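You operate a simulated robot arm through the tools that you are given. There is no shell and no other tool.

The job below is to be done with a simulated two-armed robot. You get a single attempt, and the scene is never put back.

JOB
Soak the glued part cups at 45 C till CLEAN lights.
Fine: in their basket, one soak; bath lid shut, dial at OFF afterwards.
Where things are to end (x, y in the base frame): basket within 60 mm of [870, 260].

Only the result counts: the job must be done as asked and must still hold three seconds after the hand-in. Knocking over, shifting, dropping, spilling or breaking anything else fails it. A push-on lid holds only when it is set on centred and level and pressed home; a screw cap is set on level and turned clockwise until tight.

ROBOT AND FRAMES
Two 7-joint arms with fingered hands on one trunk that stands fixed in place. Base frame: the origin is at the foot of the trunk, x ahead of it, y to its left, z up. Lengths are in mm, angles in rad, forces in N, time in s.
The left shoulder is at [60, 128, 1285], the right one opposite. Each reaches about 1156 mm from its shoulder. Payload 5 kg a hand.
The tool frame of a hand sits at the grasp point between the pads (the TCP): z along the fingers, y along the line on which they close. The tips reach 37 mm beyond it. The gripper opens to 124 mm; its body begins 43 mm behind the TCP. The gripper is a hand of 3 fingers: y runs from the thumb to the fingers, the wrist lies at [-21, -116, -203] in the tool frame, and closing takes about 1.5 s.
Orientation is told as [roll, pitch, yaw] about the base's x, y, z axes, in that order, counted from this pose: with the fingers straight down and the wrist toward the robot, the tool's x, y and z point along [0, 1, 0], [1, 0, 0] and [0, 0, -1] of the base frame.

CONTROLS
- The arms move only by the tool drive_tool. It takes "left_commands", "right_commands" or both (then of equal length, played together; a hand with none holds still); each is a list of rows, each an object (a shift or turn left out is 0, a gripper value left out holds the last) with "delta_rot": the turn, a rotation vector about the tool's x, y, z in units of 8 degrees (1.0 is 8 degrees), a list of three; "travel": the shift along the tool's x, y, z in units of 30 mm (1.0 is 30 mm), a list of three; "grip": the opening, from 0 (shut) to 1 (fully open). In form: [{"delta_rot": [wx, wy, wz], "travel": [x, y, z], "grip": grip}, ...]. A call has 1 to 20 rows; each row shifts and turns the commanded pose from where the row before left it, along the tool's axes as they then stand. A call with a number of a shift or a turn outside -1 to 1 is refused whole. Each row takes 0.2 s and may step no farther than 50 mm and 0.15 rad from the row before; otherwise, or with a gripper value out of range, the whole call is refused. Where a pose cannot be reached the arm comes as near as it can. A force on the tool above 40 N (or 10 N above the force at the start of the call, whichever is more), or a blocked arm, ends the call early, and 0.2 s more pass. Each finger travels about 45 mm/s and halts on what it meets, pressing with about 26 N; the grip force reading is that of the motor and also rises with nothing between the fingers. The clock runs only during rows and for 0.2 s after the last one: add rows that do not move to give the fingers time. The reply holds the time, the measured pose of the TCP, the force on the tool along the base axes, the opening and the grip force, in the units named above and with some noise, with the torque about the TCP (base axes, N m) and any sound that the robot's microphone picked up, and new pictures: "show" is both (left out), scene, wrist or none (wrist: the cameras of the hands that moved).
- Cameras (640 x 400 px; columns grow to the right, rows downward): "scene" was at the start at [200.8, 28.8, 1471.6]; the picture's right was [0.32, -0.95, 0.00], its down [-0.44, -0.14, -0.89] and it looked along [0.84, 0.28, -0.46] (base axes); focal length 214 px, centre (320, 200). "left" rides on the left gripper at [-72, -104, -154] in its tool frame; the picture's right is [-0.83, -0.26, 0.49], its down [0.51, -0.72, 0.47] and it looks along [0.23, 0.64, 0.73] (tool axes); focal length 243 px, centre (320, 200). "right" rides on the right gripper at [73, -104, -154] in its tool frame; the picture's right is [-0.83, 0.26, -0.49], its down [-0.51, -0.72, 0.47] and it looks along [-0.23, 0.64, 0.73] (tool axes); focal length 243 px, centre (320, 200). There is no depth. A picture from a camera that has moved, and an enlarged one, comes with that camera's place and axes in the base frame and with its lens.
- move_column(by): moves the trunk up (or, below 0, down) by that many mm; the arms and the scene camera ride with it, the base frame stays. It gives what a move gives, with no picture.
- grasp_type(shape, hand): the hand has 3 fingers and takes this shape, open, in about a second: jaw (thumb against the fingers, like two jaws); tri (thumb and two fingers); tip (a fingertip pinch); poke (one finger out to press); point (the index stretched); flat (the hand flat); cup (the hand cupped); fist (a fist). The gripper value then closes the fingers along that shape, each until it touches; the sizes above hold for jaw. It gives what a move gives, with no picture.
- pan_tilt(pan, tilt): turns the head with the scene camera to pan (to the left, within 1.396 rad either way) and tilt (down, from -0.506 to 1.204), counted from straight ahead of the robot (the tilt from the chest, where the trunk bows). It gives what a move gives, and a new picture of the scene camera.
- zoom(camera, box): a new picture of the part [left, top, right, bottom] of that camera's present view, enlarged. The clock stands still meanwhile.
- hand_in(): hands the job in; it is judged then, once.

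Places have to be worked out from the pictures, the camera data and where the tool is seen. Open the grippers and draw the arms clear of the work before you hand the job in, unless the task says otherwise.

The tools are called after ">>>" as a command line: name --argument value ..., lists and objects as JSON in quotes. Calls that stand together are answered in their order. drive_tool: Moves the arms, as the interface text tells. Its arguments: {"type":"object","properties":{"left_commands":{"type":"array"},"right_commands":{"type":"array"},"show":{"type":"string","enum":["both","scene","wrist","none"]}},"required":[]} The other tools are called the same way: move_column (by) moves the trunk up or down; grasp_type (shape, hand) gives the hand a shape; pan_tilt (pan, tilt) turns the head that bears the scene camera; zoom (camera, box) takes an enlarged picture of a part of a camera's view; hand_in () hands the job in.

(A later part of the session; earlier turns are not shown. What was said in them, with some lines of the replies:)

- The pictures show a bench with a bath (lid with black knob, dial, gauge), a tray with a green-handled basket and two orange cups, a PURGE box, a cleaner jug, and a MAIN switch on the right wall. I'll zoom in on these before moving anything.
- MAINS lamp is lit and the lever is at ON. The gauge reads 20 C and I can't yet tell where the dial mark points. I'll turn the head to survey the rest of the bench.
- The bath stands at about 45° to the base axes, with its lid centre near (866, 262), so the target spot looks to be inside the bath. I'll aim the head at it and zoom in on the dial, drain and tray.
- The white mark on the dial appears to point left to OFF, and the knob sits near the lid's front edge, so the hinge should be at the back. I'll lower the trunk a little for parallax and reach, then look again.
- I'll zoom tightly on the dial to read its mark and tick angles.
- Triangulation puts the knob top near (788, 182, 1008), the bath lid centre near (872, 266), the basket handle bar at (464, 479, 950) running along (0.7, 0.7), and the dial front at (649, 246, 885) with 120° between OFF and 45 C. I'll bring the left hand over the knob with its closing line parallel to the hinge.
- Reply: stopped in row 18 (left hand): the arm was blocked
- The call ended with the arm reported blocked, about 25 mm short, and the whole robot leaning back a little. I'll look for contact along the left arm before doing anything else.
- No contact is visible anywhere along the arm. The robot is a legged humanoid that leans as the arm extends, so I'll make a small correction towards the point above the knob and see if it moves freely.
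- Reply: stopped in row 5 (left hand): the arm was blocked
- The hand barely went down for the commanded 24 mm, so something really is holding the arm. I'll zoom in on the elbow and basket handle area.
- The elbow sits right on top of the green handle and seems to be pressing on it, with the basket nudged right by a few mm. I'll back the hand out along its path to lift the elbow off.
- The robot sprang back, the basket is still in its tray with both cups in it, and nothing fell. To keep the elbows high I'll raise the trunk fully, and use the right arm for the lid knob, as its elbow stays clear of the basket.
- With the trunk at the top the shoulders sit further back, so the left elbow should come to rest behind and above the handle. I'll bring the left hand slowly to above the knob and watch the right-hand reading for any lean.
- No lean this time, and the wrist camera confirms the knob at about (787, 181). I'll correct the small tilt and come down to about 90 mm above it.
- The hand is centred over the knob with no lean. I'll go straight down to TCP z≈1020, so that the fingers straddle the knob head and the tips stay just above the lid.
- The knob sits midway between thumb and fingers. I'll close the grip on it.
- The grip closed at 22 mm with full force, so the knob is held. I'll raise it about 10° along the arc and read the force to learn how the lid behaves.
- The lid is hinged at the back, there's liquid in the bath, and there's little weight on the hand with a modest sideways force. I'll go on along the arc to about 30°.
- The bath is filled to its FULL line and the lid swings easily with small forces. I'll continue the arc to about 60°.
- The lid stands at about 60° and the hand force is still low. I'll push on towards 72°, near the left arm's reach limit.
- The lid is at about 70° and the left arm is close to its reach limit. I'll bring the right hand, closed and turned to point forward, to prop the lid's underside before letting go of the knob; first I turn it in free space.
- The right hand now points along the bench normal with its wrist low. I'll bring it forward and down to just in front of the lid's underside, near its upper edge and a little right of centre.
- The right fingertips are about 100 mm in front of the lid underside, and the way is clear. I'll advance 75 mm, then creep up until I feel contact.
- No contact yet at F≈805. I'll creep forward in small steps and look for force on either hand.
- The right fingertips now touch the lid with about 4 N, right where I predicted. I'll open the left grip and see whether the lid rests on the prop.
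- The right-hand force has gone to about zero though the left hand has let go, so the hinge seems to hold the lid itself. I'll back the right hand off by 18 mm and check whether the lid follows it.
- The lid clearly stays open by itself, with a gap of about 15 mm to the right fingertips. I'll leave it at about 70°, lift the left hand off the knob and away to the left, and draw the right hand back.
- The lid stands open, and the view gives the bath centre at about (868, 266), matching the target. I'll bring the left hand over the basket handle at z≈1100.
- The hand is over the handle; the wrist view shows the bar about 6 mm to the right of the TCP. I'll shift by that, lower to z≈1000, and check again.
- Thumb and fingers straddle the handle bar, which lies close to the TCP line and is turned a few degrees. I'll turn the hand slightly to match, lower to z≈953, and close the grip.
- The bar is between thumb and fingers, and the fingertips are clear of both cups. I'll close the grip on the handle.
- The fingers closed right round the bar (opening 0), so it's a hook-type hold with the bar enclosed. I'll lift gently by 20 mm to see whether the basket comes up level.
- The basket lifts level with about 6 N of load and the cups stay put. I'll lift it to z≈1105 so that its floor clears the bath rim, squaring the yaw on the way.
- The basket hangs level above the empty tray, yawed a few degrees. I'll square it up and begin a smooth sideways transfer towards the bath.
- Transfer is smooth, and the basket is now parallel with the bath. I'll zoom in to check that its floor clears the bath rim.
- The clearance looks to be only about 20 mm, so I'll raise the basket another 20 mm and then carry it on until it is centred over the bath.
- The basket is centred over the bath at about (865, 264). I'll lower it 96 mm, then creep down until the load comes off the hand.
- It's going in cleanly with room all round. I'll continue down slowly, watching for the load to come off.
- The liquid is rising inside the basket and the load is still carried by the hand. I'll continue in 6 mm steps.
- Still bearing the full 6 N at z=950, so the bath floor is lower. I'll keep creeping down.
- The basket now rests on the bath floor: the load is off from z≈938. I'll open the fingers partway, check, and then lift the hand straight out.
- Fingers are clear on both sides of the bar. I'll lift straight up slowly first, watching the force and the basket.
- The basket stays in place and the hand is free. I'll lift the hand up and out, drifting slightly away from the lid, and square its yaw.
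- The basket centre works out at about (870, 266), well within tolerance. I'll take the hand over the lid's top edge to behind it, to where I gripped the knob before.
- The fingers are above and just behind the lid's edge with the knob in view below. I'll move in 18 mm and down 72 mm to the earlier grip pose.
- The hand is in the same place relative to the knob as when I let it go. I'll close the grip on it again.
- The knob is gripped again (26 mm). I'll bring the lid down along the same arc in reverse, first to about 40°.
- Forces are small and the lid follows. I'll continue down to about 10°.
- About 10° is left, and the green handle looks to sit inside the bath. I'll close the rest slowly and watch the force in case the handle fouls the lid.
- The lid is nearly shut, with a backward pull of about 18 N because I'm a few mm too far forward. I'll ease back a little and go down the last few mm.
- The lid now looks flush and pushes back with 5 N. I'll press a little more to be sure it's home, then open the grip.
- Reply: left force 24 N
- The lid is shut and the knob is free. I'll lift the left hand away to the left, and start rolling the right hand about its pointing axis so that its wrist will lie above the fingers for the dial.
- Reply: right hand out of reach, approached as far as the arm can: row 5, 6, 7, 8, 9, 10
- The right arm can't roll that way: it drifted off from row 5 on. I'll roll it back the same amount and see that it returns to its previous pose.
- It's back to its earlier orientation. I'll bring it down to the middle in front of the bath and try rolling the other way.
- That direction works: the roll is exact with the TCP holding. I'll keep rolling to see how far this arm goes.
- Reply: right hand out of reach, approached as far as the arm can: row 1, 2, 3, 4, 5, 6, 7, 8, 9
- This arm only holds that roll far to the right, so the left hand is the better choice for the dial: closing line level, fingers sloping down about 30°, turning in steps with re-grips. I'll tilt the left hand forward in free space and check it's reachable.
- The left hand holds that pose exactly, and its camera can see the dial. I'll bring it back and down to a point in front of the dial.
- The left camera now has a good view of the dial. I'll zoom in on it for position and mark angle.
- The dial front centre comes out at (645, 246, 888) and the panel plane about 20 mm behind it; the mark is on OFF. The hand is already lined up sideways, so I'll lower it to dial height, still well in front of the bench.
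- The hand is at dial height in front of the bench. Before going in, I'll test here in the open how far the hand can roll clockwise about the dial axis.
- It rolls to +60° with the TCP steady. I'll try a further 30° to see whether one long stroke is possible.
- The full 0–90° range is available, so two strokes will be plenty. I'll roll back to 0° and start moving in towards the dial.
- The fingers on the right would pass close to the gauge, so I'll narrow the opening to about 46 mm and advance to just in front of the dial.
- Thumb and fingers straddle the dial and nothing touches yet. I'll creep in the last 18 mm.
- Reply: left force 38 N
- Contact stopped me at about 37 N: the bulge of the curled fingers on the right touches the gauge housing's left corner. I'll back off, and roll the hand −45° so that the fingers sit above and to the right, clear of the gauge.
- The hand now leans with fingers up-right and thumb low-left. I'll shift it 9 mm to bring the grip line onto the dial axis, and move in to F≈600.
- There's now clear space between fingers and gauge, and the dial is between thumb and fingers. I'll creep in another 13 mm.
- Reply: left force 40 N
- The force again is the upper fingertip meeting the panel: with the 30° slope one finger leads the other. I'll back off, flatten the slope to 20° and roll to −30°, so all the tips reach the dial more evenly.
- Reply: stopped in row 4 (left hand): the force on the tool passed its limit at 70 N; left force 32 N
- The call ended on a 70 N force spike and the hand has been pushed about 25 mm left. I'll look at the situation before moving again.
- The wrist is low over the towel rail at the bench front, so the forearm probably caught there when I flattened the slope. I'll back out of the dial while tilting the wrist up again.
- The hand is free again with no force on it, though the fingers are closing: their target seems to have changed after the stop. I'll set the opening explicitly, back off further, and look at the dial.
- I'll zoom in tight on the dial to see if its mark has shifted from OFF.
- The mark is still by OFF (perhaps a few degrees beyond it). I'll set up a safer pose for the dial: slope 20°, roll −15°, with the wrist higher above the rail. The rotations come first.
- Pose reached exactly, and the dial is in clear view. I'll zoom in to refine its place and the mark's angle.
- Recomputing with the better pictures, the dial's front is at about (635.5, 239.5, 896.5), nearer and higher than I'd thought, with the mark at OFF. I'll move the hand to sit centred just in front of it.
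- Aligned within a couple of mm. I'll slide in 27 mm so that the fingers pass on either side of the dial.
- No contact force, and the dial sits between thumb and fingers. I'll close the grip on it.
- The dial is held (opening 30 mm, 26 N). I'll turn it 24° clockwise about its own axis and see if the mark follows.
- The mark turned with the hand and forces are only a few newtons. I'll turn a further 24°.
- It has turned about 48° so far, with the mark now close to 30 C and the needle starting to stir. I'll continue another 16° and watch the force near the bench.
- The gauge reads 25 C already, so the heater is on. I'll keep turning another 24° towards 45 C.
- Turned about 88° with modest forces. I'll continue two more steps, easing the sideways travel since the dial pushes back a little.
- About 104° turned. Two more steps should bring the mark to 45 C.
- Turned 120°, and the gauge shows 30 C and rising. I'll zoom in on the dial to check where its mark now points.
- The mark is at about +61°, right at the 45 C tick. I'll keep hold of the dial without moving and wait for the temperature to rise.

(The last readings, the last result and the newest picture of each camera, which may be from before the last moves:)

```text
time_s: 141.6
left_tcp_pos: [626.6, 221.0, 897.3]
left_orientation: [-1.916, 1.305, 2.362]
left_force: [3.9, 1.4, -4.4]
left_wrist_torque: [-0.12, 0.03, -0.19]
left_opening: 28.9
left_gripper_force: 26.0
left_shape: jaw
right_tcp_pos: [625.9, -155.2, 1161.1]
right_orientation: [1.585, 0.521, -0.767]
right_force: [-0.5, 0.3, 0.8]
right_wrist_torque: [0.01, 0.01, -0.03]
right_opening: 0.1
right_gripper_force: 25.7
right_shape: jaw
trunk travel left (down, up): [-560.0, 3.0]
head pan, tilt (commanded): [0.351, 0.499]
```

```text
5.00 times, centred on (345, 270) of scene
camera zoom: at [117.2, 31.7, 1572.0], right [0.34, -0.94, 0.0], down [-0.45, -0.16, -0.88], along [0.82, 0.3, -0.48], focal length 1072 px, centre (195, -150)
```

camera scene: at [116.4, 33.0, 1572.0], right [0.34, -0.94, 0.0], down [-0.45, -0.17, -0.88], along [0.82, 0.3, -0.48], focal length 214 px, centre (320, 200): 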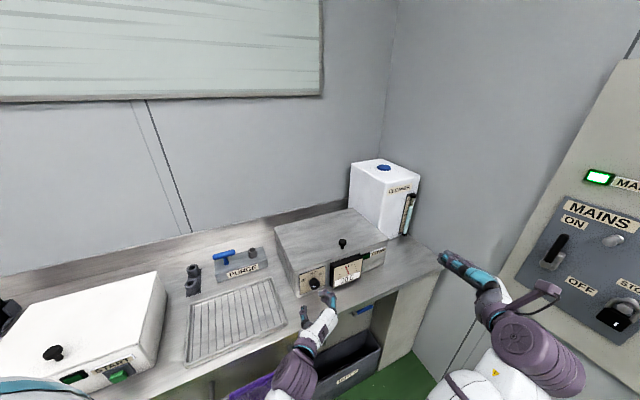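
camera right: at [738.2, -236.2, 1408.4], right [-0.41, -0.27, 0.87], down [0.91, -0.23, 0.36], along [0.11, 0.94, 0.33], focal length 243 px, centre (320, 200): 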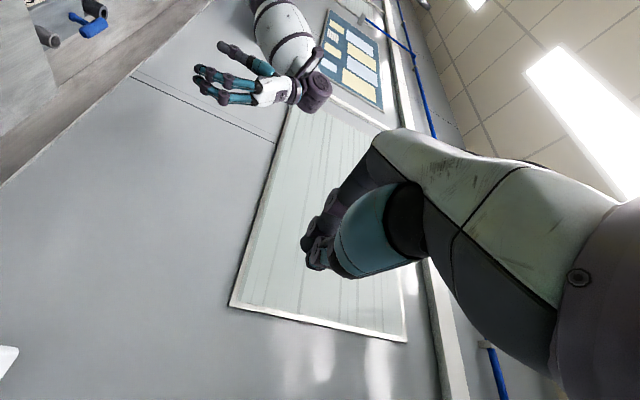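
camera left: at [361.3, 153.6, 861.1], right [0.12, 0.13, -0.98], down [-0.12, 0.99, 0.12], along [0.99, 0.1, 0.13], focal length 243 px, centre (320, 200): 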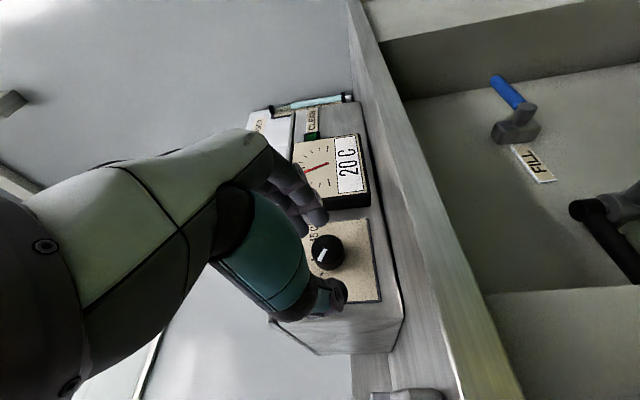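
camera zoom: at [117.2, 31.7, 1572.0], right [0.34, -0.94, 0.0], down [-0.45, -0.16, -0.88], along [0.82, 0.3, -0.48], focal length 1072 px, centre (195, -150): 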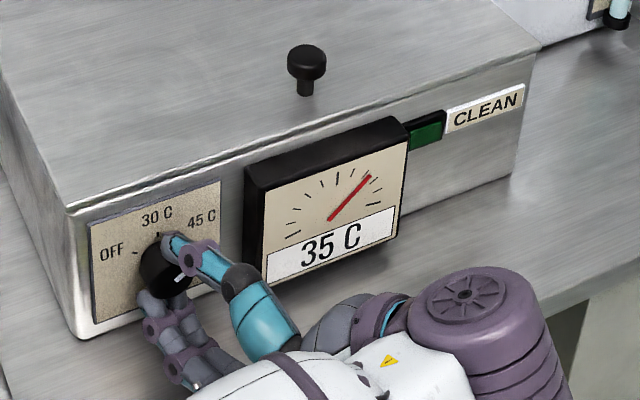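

Now 35 C and rising, with the CLEAN lamp still dark. I'll keep waiting.

>>> drive_tool --left_commands '[{"grip": 0}, {}, {}, {}, {}, {}, {}, {}, {}, {}, {}, {}, {}, {}, {}, {}, {}, {}, {}, {}]' --show "none"

>>> zoom --camera "scene" --box '[290, 230, 400, 310]'

```text
time_s: 145.8
left_tcp_pos: [626.7, 222.4, 896.1]
left_orientation: [-1.916, 1.306, 2.361]
left_force: [4.8, 2.0, -3.9]
left_wrist_torque: [-0.1, 0.03, -0.12]
left_opening: 29.2
left_gripper_force: 26.1
left_shape: jaw
right_tcp_pos: [625.5, -155.1, 1160.2]
right_orientation: [1.582, 0.52, -0.768]
right_force: [0.0, -0.7, -0.5]
right_wrist_torque: [0.0, -0.02, -0.03]
right_opening: 0.0
right_gripper_force: 26.5
right_shape: jaw
trunk travel left (down, up): [-560.0, 3.0]
head pan, tilt (commanded): [0.351, 0.499]
```

```text
5.00 times, centred on (345, 270) of scene
camera zoom: at [117.2, 31.7, 1572.0], right [0.34, -0.94, 0.0], down [-0.45, -0.16, -0.88], along [0.82, 0.3, -0.48], focal length 1072 px, centre (195, -150)
```

zoom: 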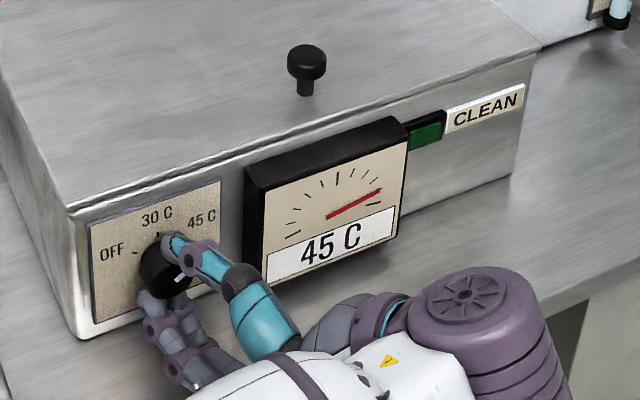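

The bath has reached 45 C. Now I wait for CLEAN to light, still holding steady.

>>> drive_tool --left_commands '[{"grip": 0}, {}, {}, {}, {}, {}, {}, {}, {}, {}, {}, {}, {}, {}, {}, {}, {}, {}, {}, {}]' --show "none"

>>> zoom --camera "scene" --box '[290, 230, 400, 310]'

```text
time_s: 150.0
left_tcp_pos: [627.8, 221.3, 897.5]
left_orientation: [-1.916, 1.307, 2.361]
left_force: [5.1, 1.7, -4.3]
left_wrist_torque: [-0.1, 0.08, -0.13]
left_opening: 29.1
left_gripper_force: 25.6
left_shape: jaw
right_tcp_pos: [625.7, -154.2, 1159.9]
right_orientation: [1.582, 0.521, -0.769]
right_force: [-0.1, 0.4, -0.8]
right_wrist_torque: [0.04, -0.01, 0.03]
right_opening: 0.0
right_gripper_force: 26.5
right_shape: jaw
trunk travel left (down, up): [-560.0, 3.0]
head pan, tilt (commanded): [0.351, 0.499]
```

```text
5.00 times, centred on (345, 270) of scene
camera zoom: at [117.1, 31.7, 1572.0], right [0.34, -0.94, 0.0], down [-0.45, -0.16, -0.88], along [0.82, 0.3, -0.48], focal length 1072 px, centre (195, -150)
```

zoom: 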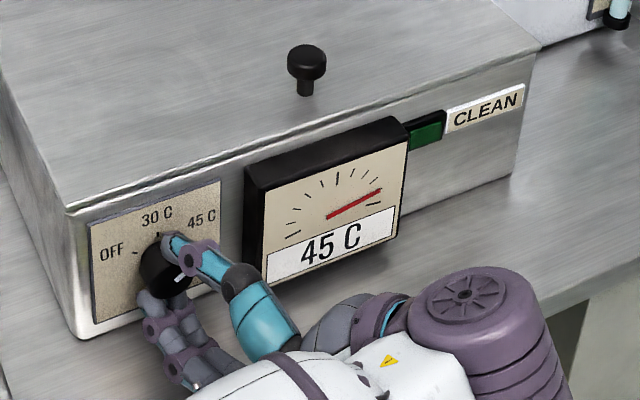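

Steady at 45 C, with the lamp not yet lit. I'll continue to wait.

>>> drive_tool --left_commands '[{"grip": 0}, {}, {}, {}, {}, {}, {}, {}, {}, {}, {}, {}, {}, {}, {}, {}, {}, {}, {}, {}]' --show "none"

>>> zoom --camera "scene" --box '[290, 230, 400, 310]'

```text
time_s: 154.2
left_tcp_pos: [627.2, 221.9, 897.4]
left_orientation: [-1.917, 1.308, 2.361]
left_force: [5.4, 2.1, -3.9]
left_wrist_torque: [-0.13, 0.07, -0.15]
left_opening: 29.0
left_gripper_force: 26.3
left_shape: jaw
right_tcp_pos: [625.0, -155.7, 1161.3]
right_orientation: [1.582, 0.522, -0.769]
right_force: [0.6, -0.5, -0.1]
right_wrist_torque: [0.02, 0.05, -0.01]
right_opening: 0.0
right_gripper_force: 25.5
right_shape: jaw
trunk travel left (down, up): [-560.0, 3.0]
head pan, tilt (commanded): [0.351, 0.499]
```

```text
5.00 times, centred on (345, 270) of scene
camera zoom: at [117.1, 31.7, 1572.0], right [0.34, -0.94, 0.0], down [-0.45, -0.16, -0.88], along [0.82, 0.3, -0.48], focal length 1072 px, centre (195, -150)
```

zoom: 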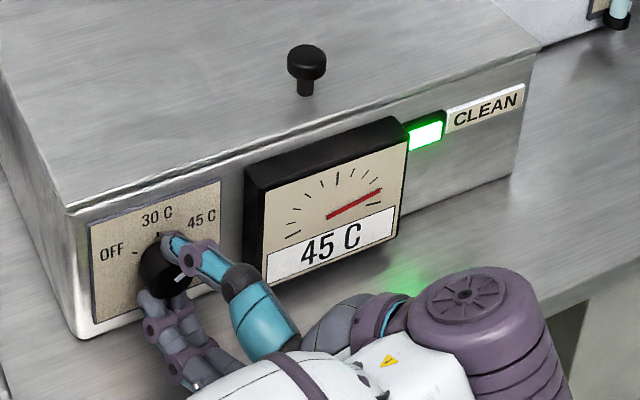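

CLEAN is lit. I'll turn the dial back the way it came, first 56°.

>>> drive_tool --left_commands '[{"delta_rot": [-0.342, 0, -0.94], "travel": [0.02, -0.02, 0], "grip": 0}, {"delta_rot": [-0.342, 0, -0.94], "travel": [0.02, -0.02, 0]}, {"delta_rot": [-0.342, 0, -0.94], "travel": [0.02, 0, 0]}, {"delta_rot": [-0.342, 0, -0.94], "travel": [0.02, 0, 0]}, {"delta_rot": [-0.342, 0, -0.94], "travel": [0, -0.05, 0]}, {"delta_rot": [-0.342, 0, -0.94], "travel": [0, -0.05, 0]}, {"delta_rot": [-0.342, 0, -0.94], "travel": [0, -0.05, 0]}, {}]' --show "none"

>>> zoom --camera "scene" --box '[290, 230, 400, 310]'

```text
time_s: 156.0
left_tcp_pos: [627.0, 221.7, 902.7]
left_orientation: [1.22, 0.853, -0.784]
left_force: [-0.3, 7.9, 3.6]
left_wrist_torque: [0.09, -0.09, 0.06]
left_opening: 28.8
left_gripper_force: 25.9
left_shape: jaw
right_tcp_pos: [624.0, -154.8, 1160.4]
right_orientation: [1.583, 0.521, -0.768]
right_force: [0.0, -0.1, 0.0]
right_wrist_torque: [0.03, 0.01, 0.01]
right_opening: 0.0
right_gripper_force: 26.2
right_shape: jaw
trunk travel left (down, up): [-560.0, 3.0]
head pan, tilt (commanded): [0.351, 0.499]
```

```text
5.00 times, centred on (345, 270) of scene
camera zoom: at [115.6, 32.0, 1572.1], right [0.34, -0.94, 0.0], down [-0.45, -0.16, -0.88], along [0.82, 0.3, -0.48], focal length 1072 px, centre (195, -150)
```

zoom: 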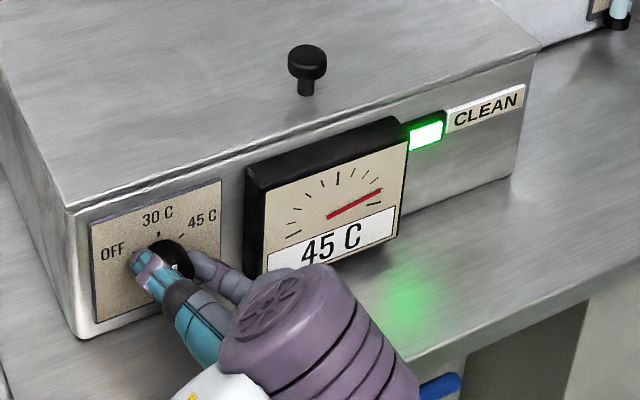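

The dial follows, forces are low and CLEAN is still lit. I'll turn the remaining 64° back to OFF.

>>> drive_tool --left_commands '[{"delta_rot": [-0.342, 0, -0.94], "travel": [0, -0.04, 0], "grip": 0}, {"delta_rot": [-0.342, 0, -0.94], "travel": [0, -0.04, 0]}, {"delta_rot": [-0.342, 0, -0.94], "travel": [0, -0.04, 0]}, {"delta_rot": [-0.342, 0, -0.94], "travel": [0, -0.04, 0]}, {"delta_rot": [-0.342, 0, -0.94], "travel": [0, -0.04, 0]}, {"delta_rot": [-0.342, 0, -0.94], "travel": [0, -0.04, 0]}, {"delta_rot": [-0.342, 0, -0.94], "travel": [0, -0.04, 0]}, {"delta_rot": [-0.342, 0, -0.94], "travel": [0, -0.04, 0]}, {}]' --show "none"

>>> zoom --camera "scene" --box '[300, 262, 340, 296]'

>>> zoom --camera "left" --box '[220, 160, 420, 330]'

```text
time_s: 158.0
left_tcp_pos: [621.2, 227.5, 904.9]
left_orientation: [1.219, -0.265, -0.782]
left_force: [0.6, 3.5, -3.7]
left_wrist_torque: [0.07, 0.13, 0.14]
left_opening: 28.8
left_gripper_force: 26.2
left_shape: jaw
right_tcp_pos: [625.0, -155.5, 1161.8]
right_orientation: [1.582, 0.523, -0.765]
right_force: [-0.5, 1.0, 0.2]
right_wrist_torque: [-0.01, 0.0, 0.0]
right_opening: 0.2
right_gripper_force: 26.4
right_shape: jaw
trunk travel left (down, up): [-560.0, 3.0]
head pan, tilt (commanded): [0.351, 0.499]
```

```text
11.76 times, centred on (320, 279) of scene
camera zoom: at [116.0, 32.4, 1572.0], right [0.34, -0.94, 0.0], down [-0.45, -0.17, -0.88], along [0.82, 0.3, -0.48], focal length 2523 px, centre (320, -729)
```

zoom: 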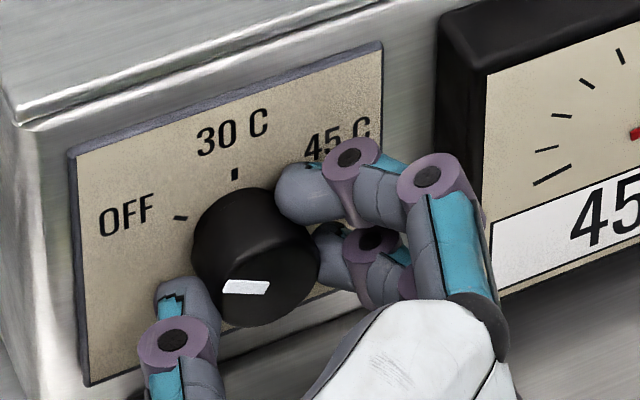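

```text
2.35 times, centred on (320, 245) of left
camera zoom: at [432.6, 175.5, 863.1], right [0.12, 0.13, -0.98], down [-0.12, 0.99, 0.12], along [0.99, 0.1, 0.13], focal length 571 px, centre (320, 94)
```

zoom: 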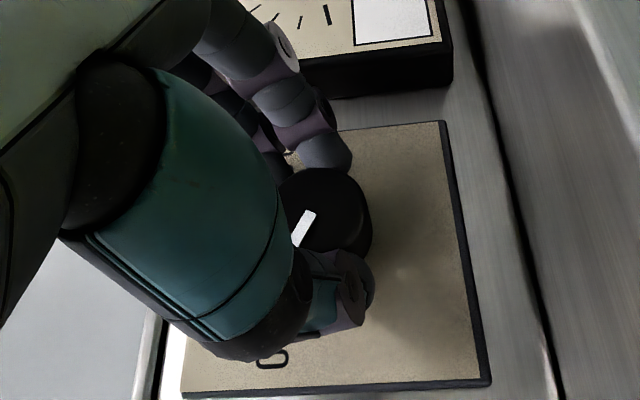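

The mark is back where it was at the start, at OFF. I'll open the fingers and check that the dial stays put.

>>> drive_tool --left_commands '[{"grip": 0.42}, {}, {}, {}, {}]' --show "none"

>>> zoom --camera "left" --box '[220, 160, 420, 330]'

>>> zoom --camera "scene" --box '[290, 230, 400, 310]'

```text
time_s: 159.2
left_tcp_pos: [620.8, 227.2, 906.1]
left_orientation: [1.222, -0.261, -0.784]
left_force: [-0.4, -0.2, -0.2]
left_wrist_torque: [-0.03, -0.01, -0.01]
left_opening: 51.7
left_gripper_force: 0.1
left_shape: jaw
right_tcp_pos: [625.3, -155.7, 1161.3]
right_orientation: [1.586, 0.521, -0.765]
right_force: [0.6, 0.2, 0.2]
right_wrist_torque: [0.03, 0.01, 0.02]
right_opening: 0.0
right_gripper_force: 26.2
right_shape: jaw
trunk travel left (down, up): [-560.0, 3.0]
head pan, tilt (commanded): [0.351, 0.499]
```

```text
2.35 times, centred on (320, 245) of left
camera zoom: at [433.0, 175.2, 863.8], right [0.12, 0.13, -0.98], down [-0.12, 0.99, 0.12], along [0.99, 0.1, 0.13], focal length 571 px, centre (320, 94)
```

zoom: 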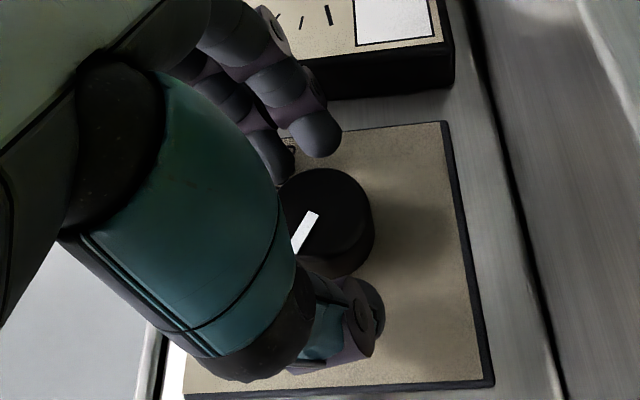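

```text
5.00 times, centred on (345, 270) of scene
camera zoom: at [115.9, 31.2, 1572.1], right [0.34, -0.94, 0.0], down [-0.45, -0.16, -0.88], along [0.82, 0.3, -0.48], focal length 1072 px, centre (195, -150)
```

zoom: 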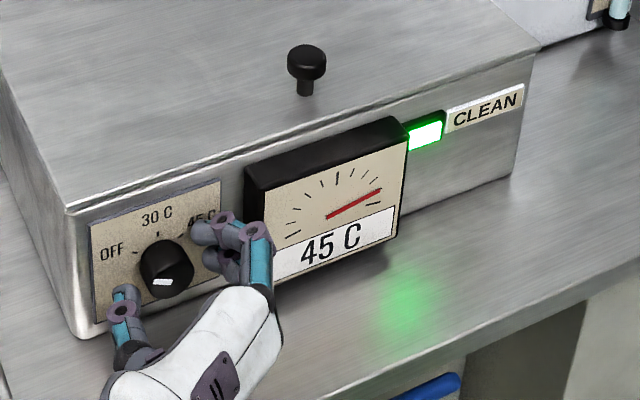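

The fingers are clear of the dial with zero force, and the mark stays at OFF. I'll draw straight back out from the dial.

>>> drive_tool --left_commands '[{"travel": [-0.1, 0, -0.28], "grip": 0.42}, {"travel": [-0.15, 0, -0.42]}, {"travel": [-0.2, 0, -0.56]}, {"travel": [-0.25, 0, -0.7]}, {"travel": [-0.25, 0, -0.7]}, {}]' --show "both"

>>> zoom --camera "scene" --box '[300, 262, 340, 296]'

>>> zoom --camera "left" --box '[270, 180, 410, 290]'

```text
time_s: 160.6
left_tcp_pos: [561.6, 167.5, 906.5]
left_orientation: [1.222, -0.261, -0.784]
left_force: [0.7, 1.1, 0.1]
left_wrist_torque: [-0.03, 0.02, -0.03]
left_opening: 51.9
left_gripper_force: 0.2
left_shape: jaw
right_tcp_pos: [625.4, -154.3, 1161.3]
right_orientation: [1.583, 0.522, -0.765]
right_force: [-0.4, -0.2, -0.2]
right_wrist_torque: [0.01, -0.01, 0.0]
right_opening: 0.0
right_gripper_force: 25.9
right_shape: jaw
trunk travel left (down, up): [-560.0, 3.0]
head pan, tilt (commanded): [0.351, 0.499]
camera scene: at [116.4, 31.9, 1572.1], right [0.34, -0.94, 0.0], down [-0.45, -0.16, -0.88], along [0.82, 0.3, -0.48], focal length 214 px, centre (320, 200)
camera left: at [373.3, 115.2, 864.1], right [0.12, 0.13, -0.98], down [-0.12, 0.99, 0.12], along [0.99, 0.1, 0.13], focal length 243 px, centre (320, 200)
```

scene: 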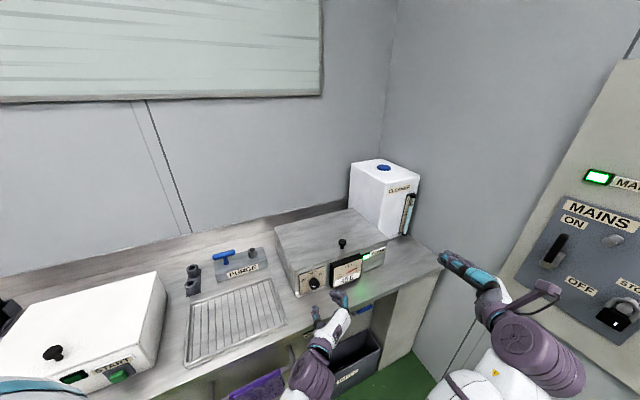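
left: 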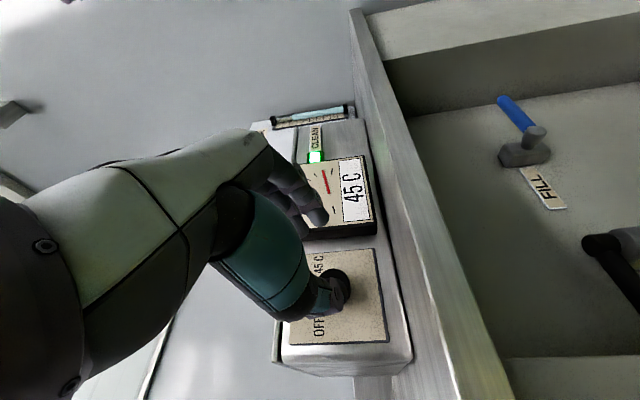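

```text
11.76 times, centred on (320, 279) of scene
camera zoom: at [116.4, 31.9, 1572.1], right [0.34, -0.94, 0.0], down [-0.45, -0.16, -0.88], along [0.82, 0.3, -0.48], focal length 2523 px, centre (320, -729)
```

zoom: 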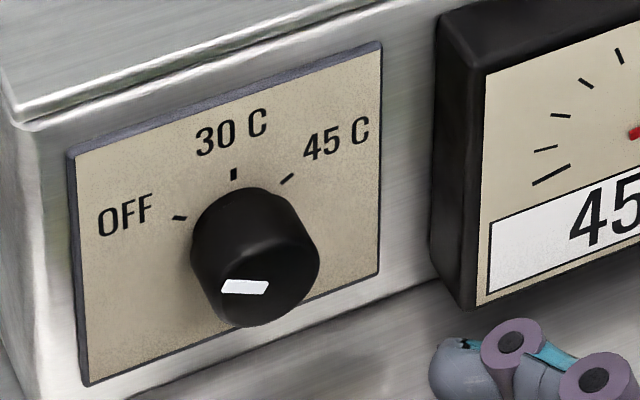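

```text
3.64 times, centred on (340, 235) of left
camera zoom: at [373.3, 115.2, 864.1], right [0.12, 0.13, -0.98], down [-0.12, 0.99, 0.12], along [0.99, 0.1, 0.13], focal length 882 px, centre (247, 73)
```

zoom: 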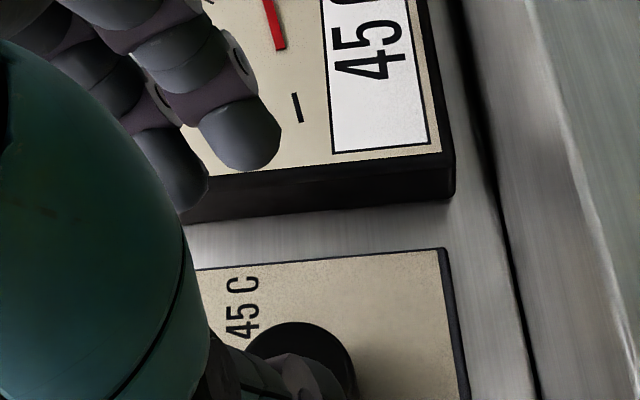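

The dial is at OFF and CLEAN is lit. I'll draw the left hand back and up clear of the bench, open the right gripper and pull it back too.

>>> drive_tool --left_commands '[{"travel": [-0.3, 0, -0.85], "grip": 0.42}, {"travel": [-0.3, 0, -0.85]}, {"travel": [0.8, 0.23, -0.29]}, {"travel": [0.8, 0.23, -0.29]}, {"travel": [0.8, 0.23, -0.29]}, {"travel": [0.8, 0.23, -0.29]}, {"travel": [0.8, 0.23, -0.29]}, {"travel": [0.8, 0.23, -0.29]}, {"travel": [0.8, 0.23, -0.29]}, {"travel": [0.8, 0.23, -0.29]}, {"travel": [0.8, 0.23, -0.29]}, {"grip": 1}, {}]' --right_commands '[{"travel": [0, 0, -0.8]}, {"travel": [0, 0, -0.8]}, {"travel": [0, 0, -0.8]}, {"travel": [0, 0, -0.8]}, {"grip": 1}, {}, {}, {}, {}, {}, {}, {}, {}]' --show "scene"

>>> zoom --camera "scene" --box '[250, 200, 410, 310]'

```text
time_s: 163.4
left_tcp_pos: [523.8, 127.1, 1143.7]
left_orientation: [1.22, -0.261, -0.783]
left_force: [-0.4, 1.1, -0.4]
left_wrist_torque: [0.0, -0.03, 0.05]
left_opening: 104.3
left_gripper_force: 0.0
left_shape: jaw
right_tcp_pos: [556.9, -225.8, 1160.3]
right_orientation: [1.583, 0.522, -0.766]
right_force: [-0.2, 0.5, -0.4]
right_wrist_torque: [0.02, -0.02, -0.01]
right_opening: 123.6
right_gripper_force: 0.0
right_shape: jaw
trunk travel left (down, up): [-560.0, 3.0]
head pan, tilt (commanded): [0.351, 0.499]
camera scene: at [116.0, 31.3, 1572.1], right [0.34, -0.94, 0.0], down [-0.45, -0.16, -0.88], along [0.82, 0.3, -0.48], focal length 214 px, centre (320, 200)
```

scene: 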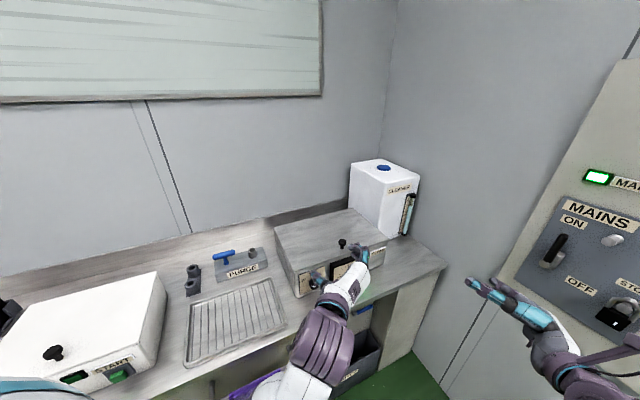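

```text
3.64 times, centred on (330, 255) of scene
camera zoom: at [116.0, 31.3, 1572.1], right [0.34, -0.94, 0.0], down [-0.45, -0.16, -0.88], along [0.82, 0.3, -0.48], focal length 780 px, centre (284, 0)
```

zoom: 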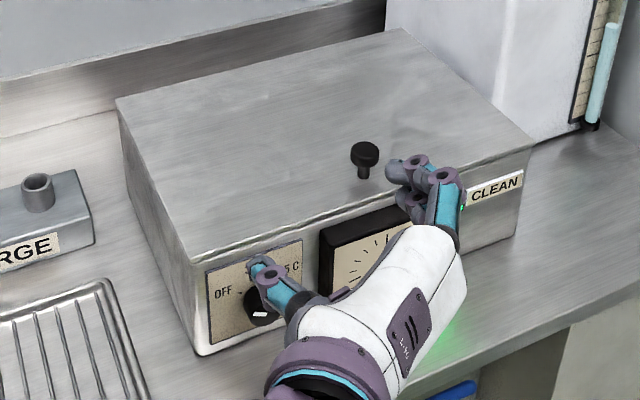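

The left hand still blocks the view, so I'll take it up and over to the left, clear of the bath.

>>> drive_tool --left_commands '[{"travel": [0.807, -0.37, 0.094], "grip": 1}, {"travel": [0.807, -0.37, 0.094]}, {"travel": [0.807, -0.37, 0.094]}, {"travel": [0.807, -0.37, 0.094]}, {"travel": [0.807, -0.37, 0.094]}, {"travel": [0.807, -0.37, 0.094]}, {"travel": [0.807, -0.37, 0.094]}, {"travel": [0.807, -0.37, 0.094]}, {"travel": [0.807, -0.37, 0.094]}, {"travel": [0.807, -0.37, 0.094]}, {"travel": [0.807, -0.37, 0.094]}, {}]' --show "scene"

>>> zoom --camera "scene" --box '[250, 200, 410, 310]'

```text
time_s: 166.0
left_tcp_pos: [577.6, 327.9, 1309.4]
left_orientation: [1.223, -0.259, -0.786]
left_force: [0.3, 0.0, 0.1]
left_wrist_torque: [0.02, -0.01, 0.01]
left_opening: 123.6
left_gripper_force: 0.0
left_shape: jaw
left hand out of reach, approached as far as the arm can: row 1, 2, 3, 4, 5, 6, 7, 8, 9, 10
right_tcp_pos: [558.1, -224.9, 1159.8]
right_orientation: [1.584, 0.522, -0.768]
right_force: [0.9, 0.6, 0.3]
right_wrist_torque: [0.01, -0.02, 0.01]
right_opening: 123.7
right_gripper_force: 0.0
right_shape: jaw
trunk travel left (down, up): [-560.0, 3.0]
head pan, tilt (commanded): [0.351, 0.499]
camera scene: at [116.3, 30.3, 1572.0], right [0.34, -0.94, 0.0], down [-0.45, -0.16, -0.88], along [0.82, 0.3, -0.48], focal length 214 px, centre (320, 200)
```

scene: 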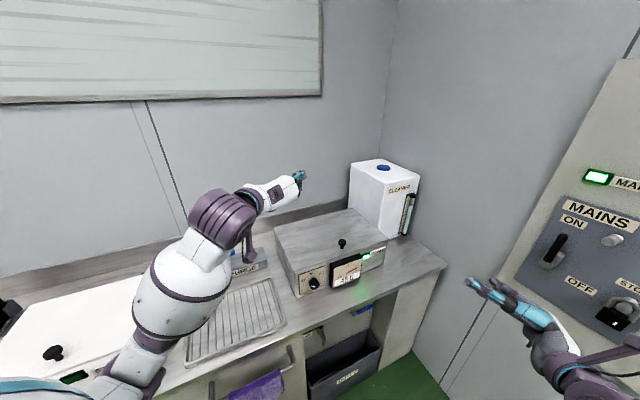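

```text
3.64 times, centred on (330, 255) of scene
camera zoom: at [116.3, 30.3, 1572.0], right [0.34, -0.94, 0.0], down [-0.45, -0.16, -0.88], along [0.82, 0.3, -0.48], focal length 780 px, centre (284, 0)
```

zoom: 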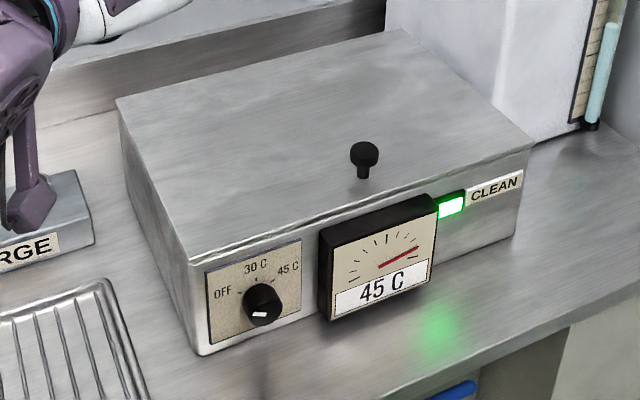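

Lid shut, dial at OFF, CLEAN lit. I'll check the lid seam closely and let a few seconds pass to see the needle begin to fall.

>>> drive_tool --left_commands '[{}, {}, {}, {}, {}, {}, {}, {}, {}, {}, {}, {}, {}, {}, {}, {}, {}, {}, {}, {}]' --show "none"

>>> zoom --camera "scene" --box '[290, 240, 400, 310]'

>>> zoom --camera "scene" --box '[265, 225, 345, 285]'

>>> zoom --camera "scene" --box '[340, 220, 400, 270]'

```text
time_s: 170.2
left_tcp_pos: [577.7, 327.0, 1308.5]
left_orientation: [1.221, -0.261, -0.785]
left_force: [-0.1, 0.3, 0.5]
left_wrist_torque: [0.02, -0.01, -0.01]
left_opening: 123.6
left_gripper_force: 0.1
left_shape: jaw
right_tcp_pos: [558.3, -224.9, 1158.8]
right_orientation: [1.587, 0.521, -0.766]
right_force: [-0.2, -0.3, 0.1]
right_wrist_torque: [-0.01, -0.03, 0.02]
right_opening: 123.6
right_gripper_force: 0.1
right_shape: jaw
trunk travel left (down, up): [-560.0, 3.0]
head pan, tilt (commanded): [0.351, 0.499]
```

```text
5.71 times, centred on (345, 275) of scene
camera zoom: at [115.9, 31.3, 1572.1], right [0.34, -0.94, 0.0], down [-0.45, -0.16, -0.88], along [0.82, 0.3, -0.48], focal length 1226 px, centre (177, -229)
```

zoom: 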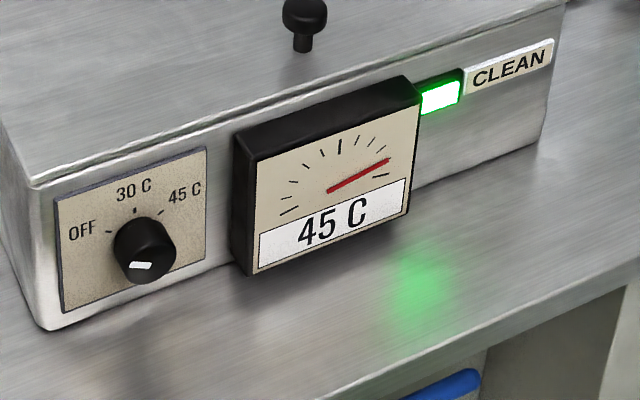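

```text
6.67 times, centred on (305, 255) of scene
camera zoom: at [115.9, 31.3, 1572.1], right [0.34, -0.94, 0.0], down [-0.45, -0.16, -0.88], along [0.82, 0.3, -0.48], focal length 1430 px, centre (420, -167)
```

zoom: 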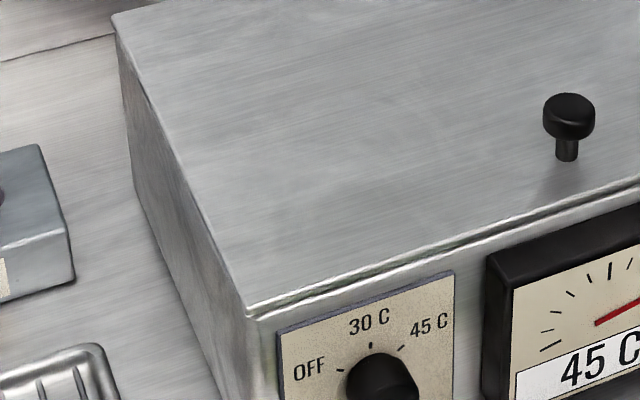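

```text
8.00 times, centred on (370, 245) of scene
camera zoom: at [115.9, 31.3, 1572.1], right [0.34, -0.94, 0.0], down [-0.45, -0.16, -0.88], along [0.82, 0.3, -0.48], focal length 1716 px, centre (-80, -160)
```

zoom: 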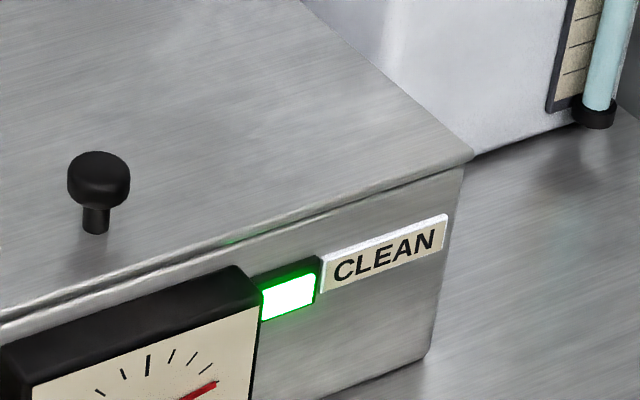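

Everything looks right: the lid is seated flush and the dial is on OFF. I'll return the left arm to an ordinary pose, away from the bench and the white box, before handing in.

>>> drive_tool --left_commands '[{"delta_rot": [0.32, 0, 0.88], "grip": 1}, {"delta_rot": [0.32, 0, 0.88]}, {"delta_rot": [0, -0.97, 0]}, {"delta_rot": [0, -0.97, 0]}, {"delta_rot": [0, -0.97, 0]}, {"delta_rot": [0, -0.97, 0]}, {"delta_rot": [0, -0.97, 0]}, {"delta_rot": [0, -0.97, 0]}, {"delta_rot": [0, -0.97, 0]}, {"delta_rot": [0, -0.97, 0]}, {"delta_rot": [0, -0.97, 0]}, {"travel": [0.3, -0.5, -0.5]}, {"travel": [0.3, -0.5, -0.5]}, {"travel": [0.3, -0.5, -0.5]}, {"travel": [0.3, -0.5, -0.5]}, {"travel": [0.3, -0.5, -0.5]}, {"travel": [0.3, -0.5, -0.5]}, {}]' --show "both"

>>> zoom --camera "scene" --box '[250, 200, 410, 310]'

```text
time_s: 174.0
left_tcp_pos: [549.5, 429.2, 1401.1]
left_orientation: [0.002, 0.001, -0.787]
left_force: [1.0, -0.4, 0.2]
left_wrist_torque: [0.01, 0.04, -0.01]
left_opening: 123.9
left_gripper_force: 0.1
left_shape: jaw
right_tcp_pos: [558.9, -225.1, 1160.9]
right_orientation: [1.582, 0.522, -0.767]
right_force: [0.4, -0.5, 0.2]
right_wrist_torque: [0.0, 0.0, -0.05]
right_opening: 123.9
right_gripper_force: 0.0
right_shape: jaw
trunk travel left (down, up): [-560.0, 3.0]
head pan, tilt (commanded): [0.351, 0.499]
camera scene: at [116.3, 31.0, 1572.0], right [0.34, -0.94, 0.0], down [-0.45, -0.16, -0.88], along [0.82, 0.3, -0.48], focal length 214 px, centre (320, 200)
camera left: at [425.0, 451.0, 1554.4], right [-0.77, -0.4, -0.49], down [-0.15, 0.87, -0.47], along [0.62, -0.29, -0.73], focal length 243 px, centre (320, 200)
```

scene: 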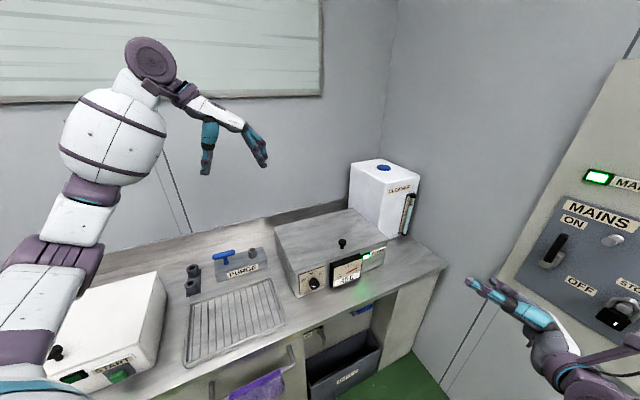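
left: 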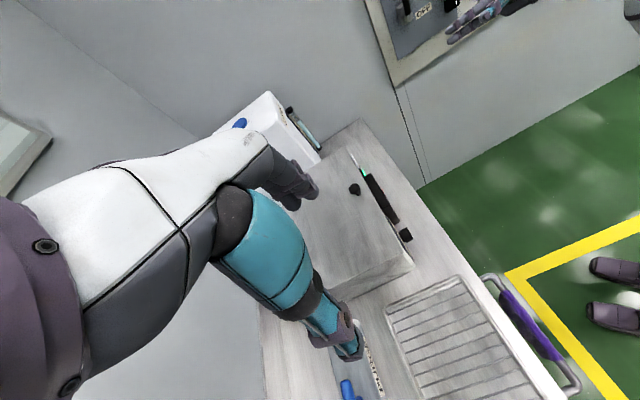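

```text
3.64 times, centred on (330, 255) of scene
camera zoom: at [116.3, 31.0, 1572.0], right [0.34, -0.94, 0.0], down [-0.45, -0.16, -0.88], along [0.82, 0.3, -0.48], focal length 780 px, centre (284, 0)
```

zoom: 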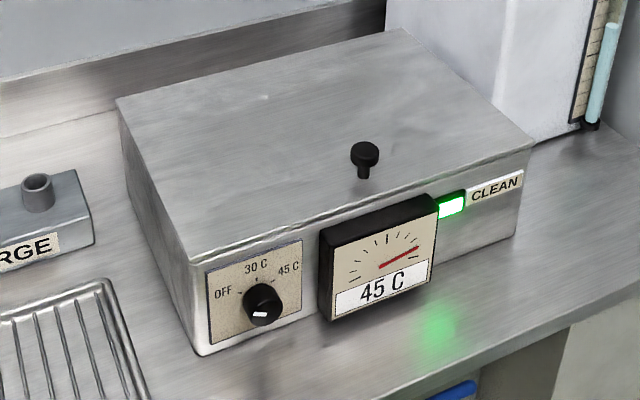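

All is still. To be sure the heater is really off, I'll compare the needle at high zoom before and after another few seconds.

>>> zoom --camera "scene" --box '[330, 255, 374, 285]'

>>> drive_tool --left_commands '[{}, {}, {}, {}, {}, {}, {}, {}, {}, {}, {}, {}, {}, {}, {}, {}, {}, {}, {}, {}]' --show "none"

>>> drive_tool --left_commands '[{}, {}, {}, {}, {}, {}, {}, {}, {}, {}, {}, {}, {}, {}, {}, {}, {}, {}, {}, {}]' --show "none"

>>> zoom --camera "scene" --box '[330, 255, 374, 285]'

>>> zoom --camera "scene" --box '[300, 262, 340, 296]'

```text
13.33 times, centred on (352, 270) of scene
camera zoom: at [116.3, 31.0, 1572.0], right [0.34, -0.94, 0.0], down [-0.45, -0.16, -0.88], along [0.82, 0.3, -0.48], focal length 2860 px, centre (-107, -733)
```

zoom: 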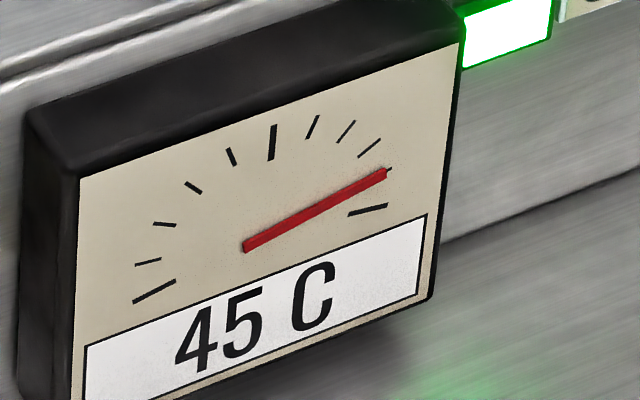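

```text
time_s: 178.2
left_tcp_pos: [549.5, 429.7, 1402.5]
left_orientation: [0.0, 0.001, -0.784]
left_force: [0.8, 0.4, -0.1]
left_wrist_torque: [0.01, 0.0, 0.01]
left_opening: 123.6
left_gripper_force: 0.1
left_shape: jaw
right_tcp_pos: [558.9, -225.0, 1160.3]
right_orientation: [1.586, 0.522, -0.767]
right_force: [0.3, -0.6, -0.2]
right_wrist_torque: [-0.02, -0.02, -0.02]
right_opening: 123.8
right_gripper_force: 0.0
right_shape: jaw
trunk travel left (down, up): [-560.0, 3.0]
head pan, tilt (commanded): [0.351, 0.499]
```

```text
time_s: 182.4
left_tcp_pos: [548.6, 429.4, 1401.4]
left_orientation: [0.001, 0.0, -0.784]
left_force: [0.7, -0.1, -0.6]
left_wrist_torque: [-0.02, -0.05, 0.01]
left_opening: 123.7
left_gripper_force: 0.0
left_shape: jaw
right_tcp_pos: [558.4, -224.2, 1159.4]
right_orientation: [1.585, 0.521, -0.765]
right_force: [-0.6, -0.6, -0.5]
right_wrist_torque: [0.0, 0.01, 0.0]
right_opening: 123.7
right_gripper_force: 0.0
right_shape: jaw
trunk travel left (down, up): [-560.0, 3.0]
head pan, tilt (commanded): [0.351, 0.499]
```

```text
13.33 times, centred on (352, 270) of scene
camera zoom: at [115.9, 31.3, 1572.1], right [0.34, -0.94, 0.0], down [-0.45, -0.16, -0.88], along [0.82, 0.3, -0.48], focal length 2860 px, centre (-107, -733)
```

zoom: 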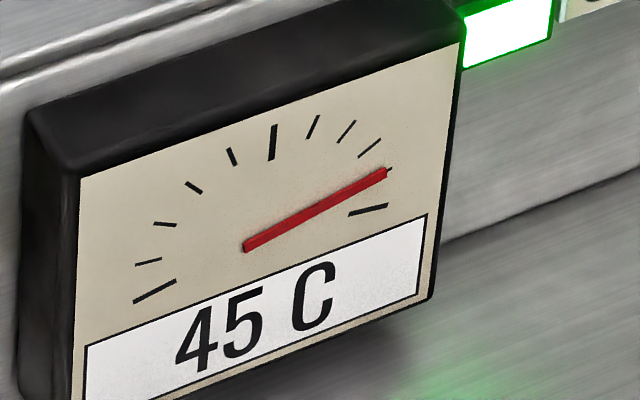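

```text
11.76 times, centred on (320, 279) of scene
camera zoom: at [115.9, 31.3, 1572.1], right [0.34, -0.94, 0.0], down [-0.45, -0.16, -0.88], along [0.82, 0.3, -0.48], focal length 2523 px, centre (320, -729)
```

zoom: 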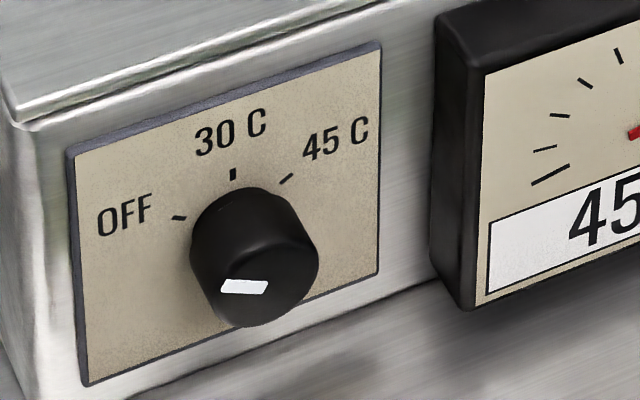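

I hand in now. The soak ran once at 45 C until CLEAN lit, with the cups in their basket, which rests in the bath at about (870, 266). The lid is shut, the dial mark is back at OFF, and both grippers are open and clear. The needle still shows 45 C and hasn't dropped since I turned the dial off.

>>> hand_in

```text
The job is handed in.
```

I soaked the cups once at 45 C until CLEAN lit, and I've handed the job in. I haven't seen how it was judged.

- **Basket:** it rests on the bath floor with both cups in it, centred at about (870, 266) by my last sight of it before the lid closed. That is well within 60 mm of the target.
- **Bath:** the lid is pressed shut. The dial mark is back at OFF, at the same angle as at the start.
- **Gauge:** it still showed 45 C about 24 s after I turned the dial to OFF. I took the heater to be off from the dial mark, not from a falling temperature.
- **Arms:** both grippers are open and the arms are drawn clear.

Three contacts happened on the way:
- **Elbow on the basket:** early on, the left elbow pressed on the basket handle and turned the basket about 8° in its tray. I saw nothing else moved or fallen.
- **Fingers on the dial panel:** while lining up on the dial, the left fingertips pressed on its panel twice, at about 37–39 N.
- **70 N stop:** after that, one move stopped on a 70 N spike. Either the forearm caught the towel rail or the fingers closed on the dial; I couldn't tell which. The dial looked unmoved afterwards.
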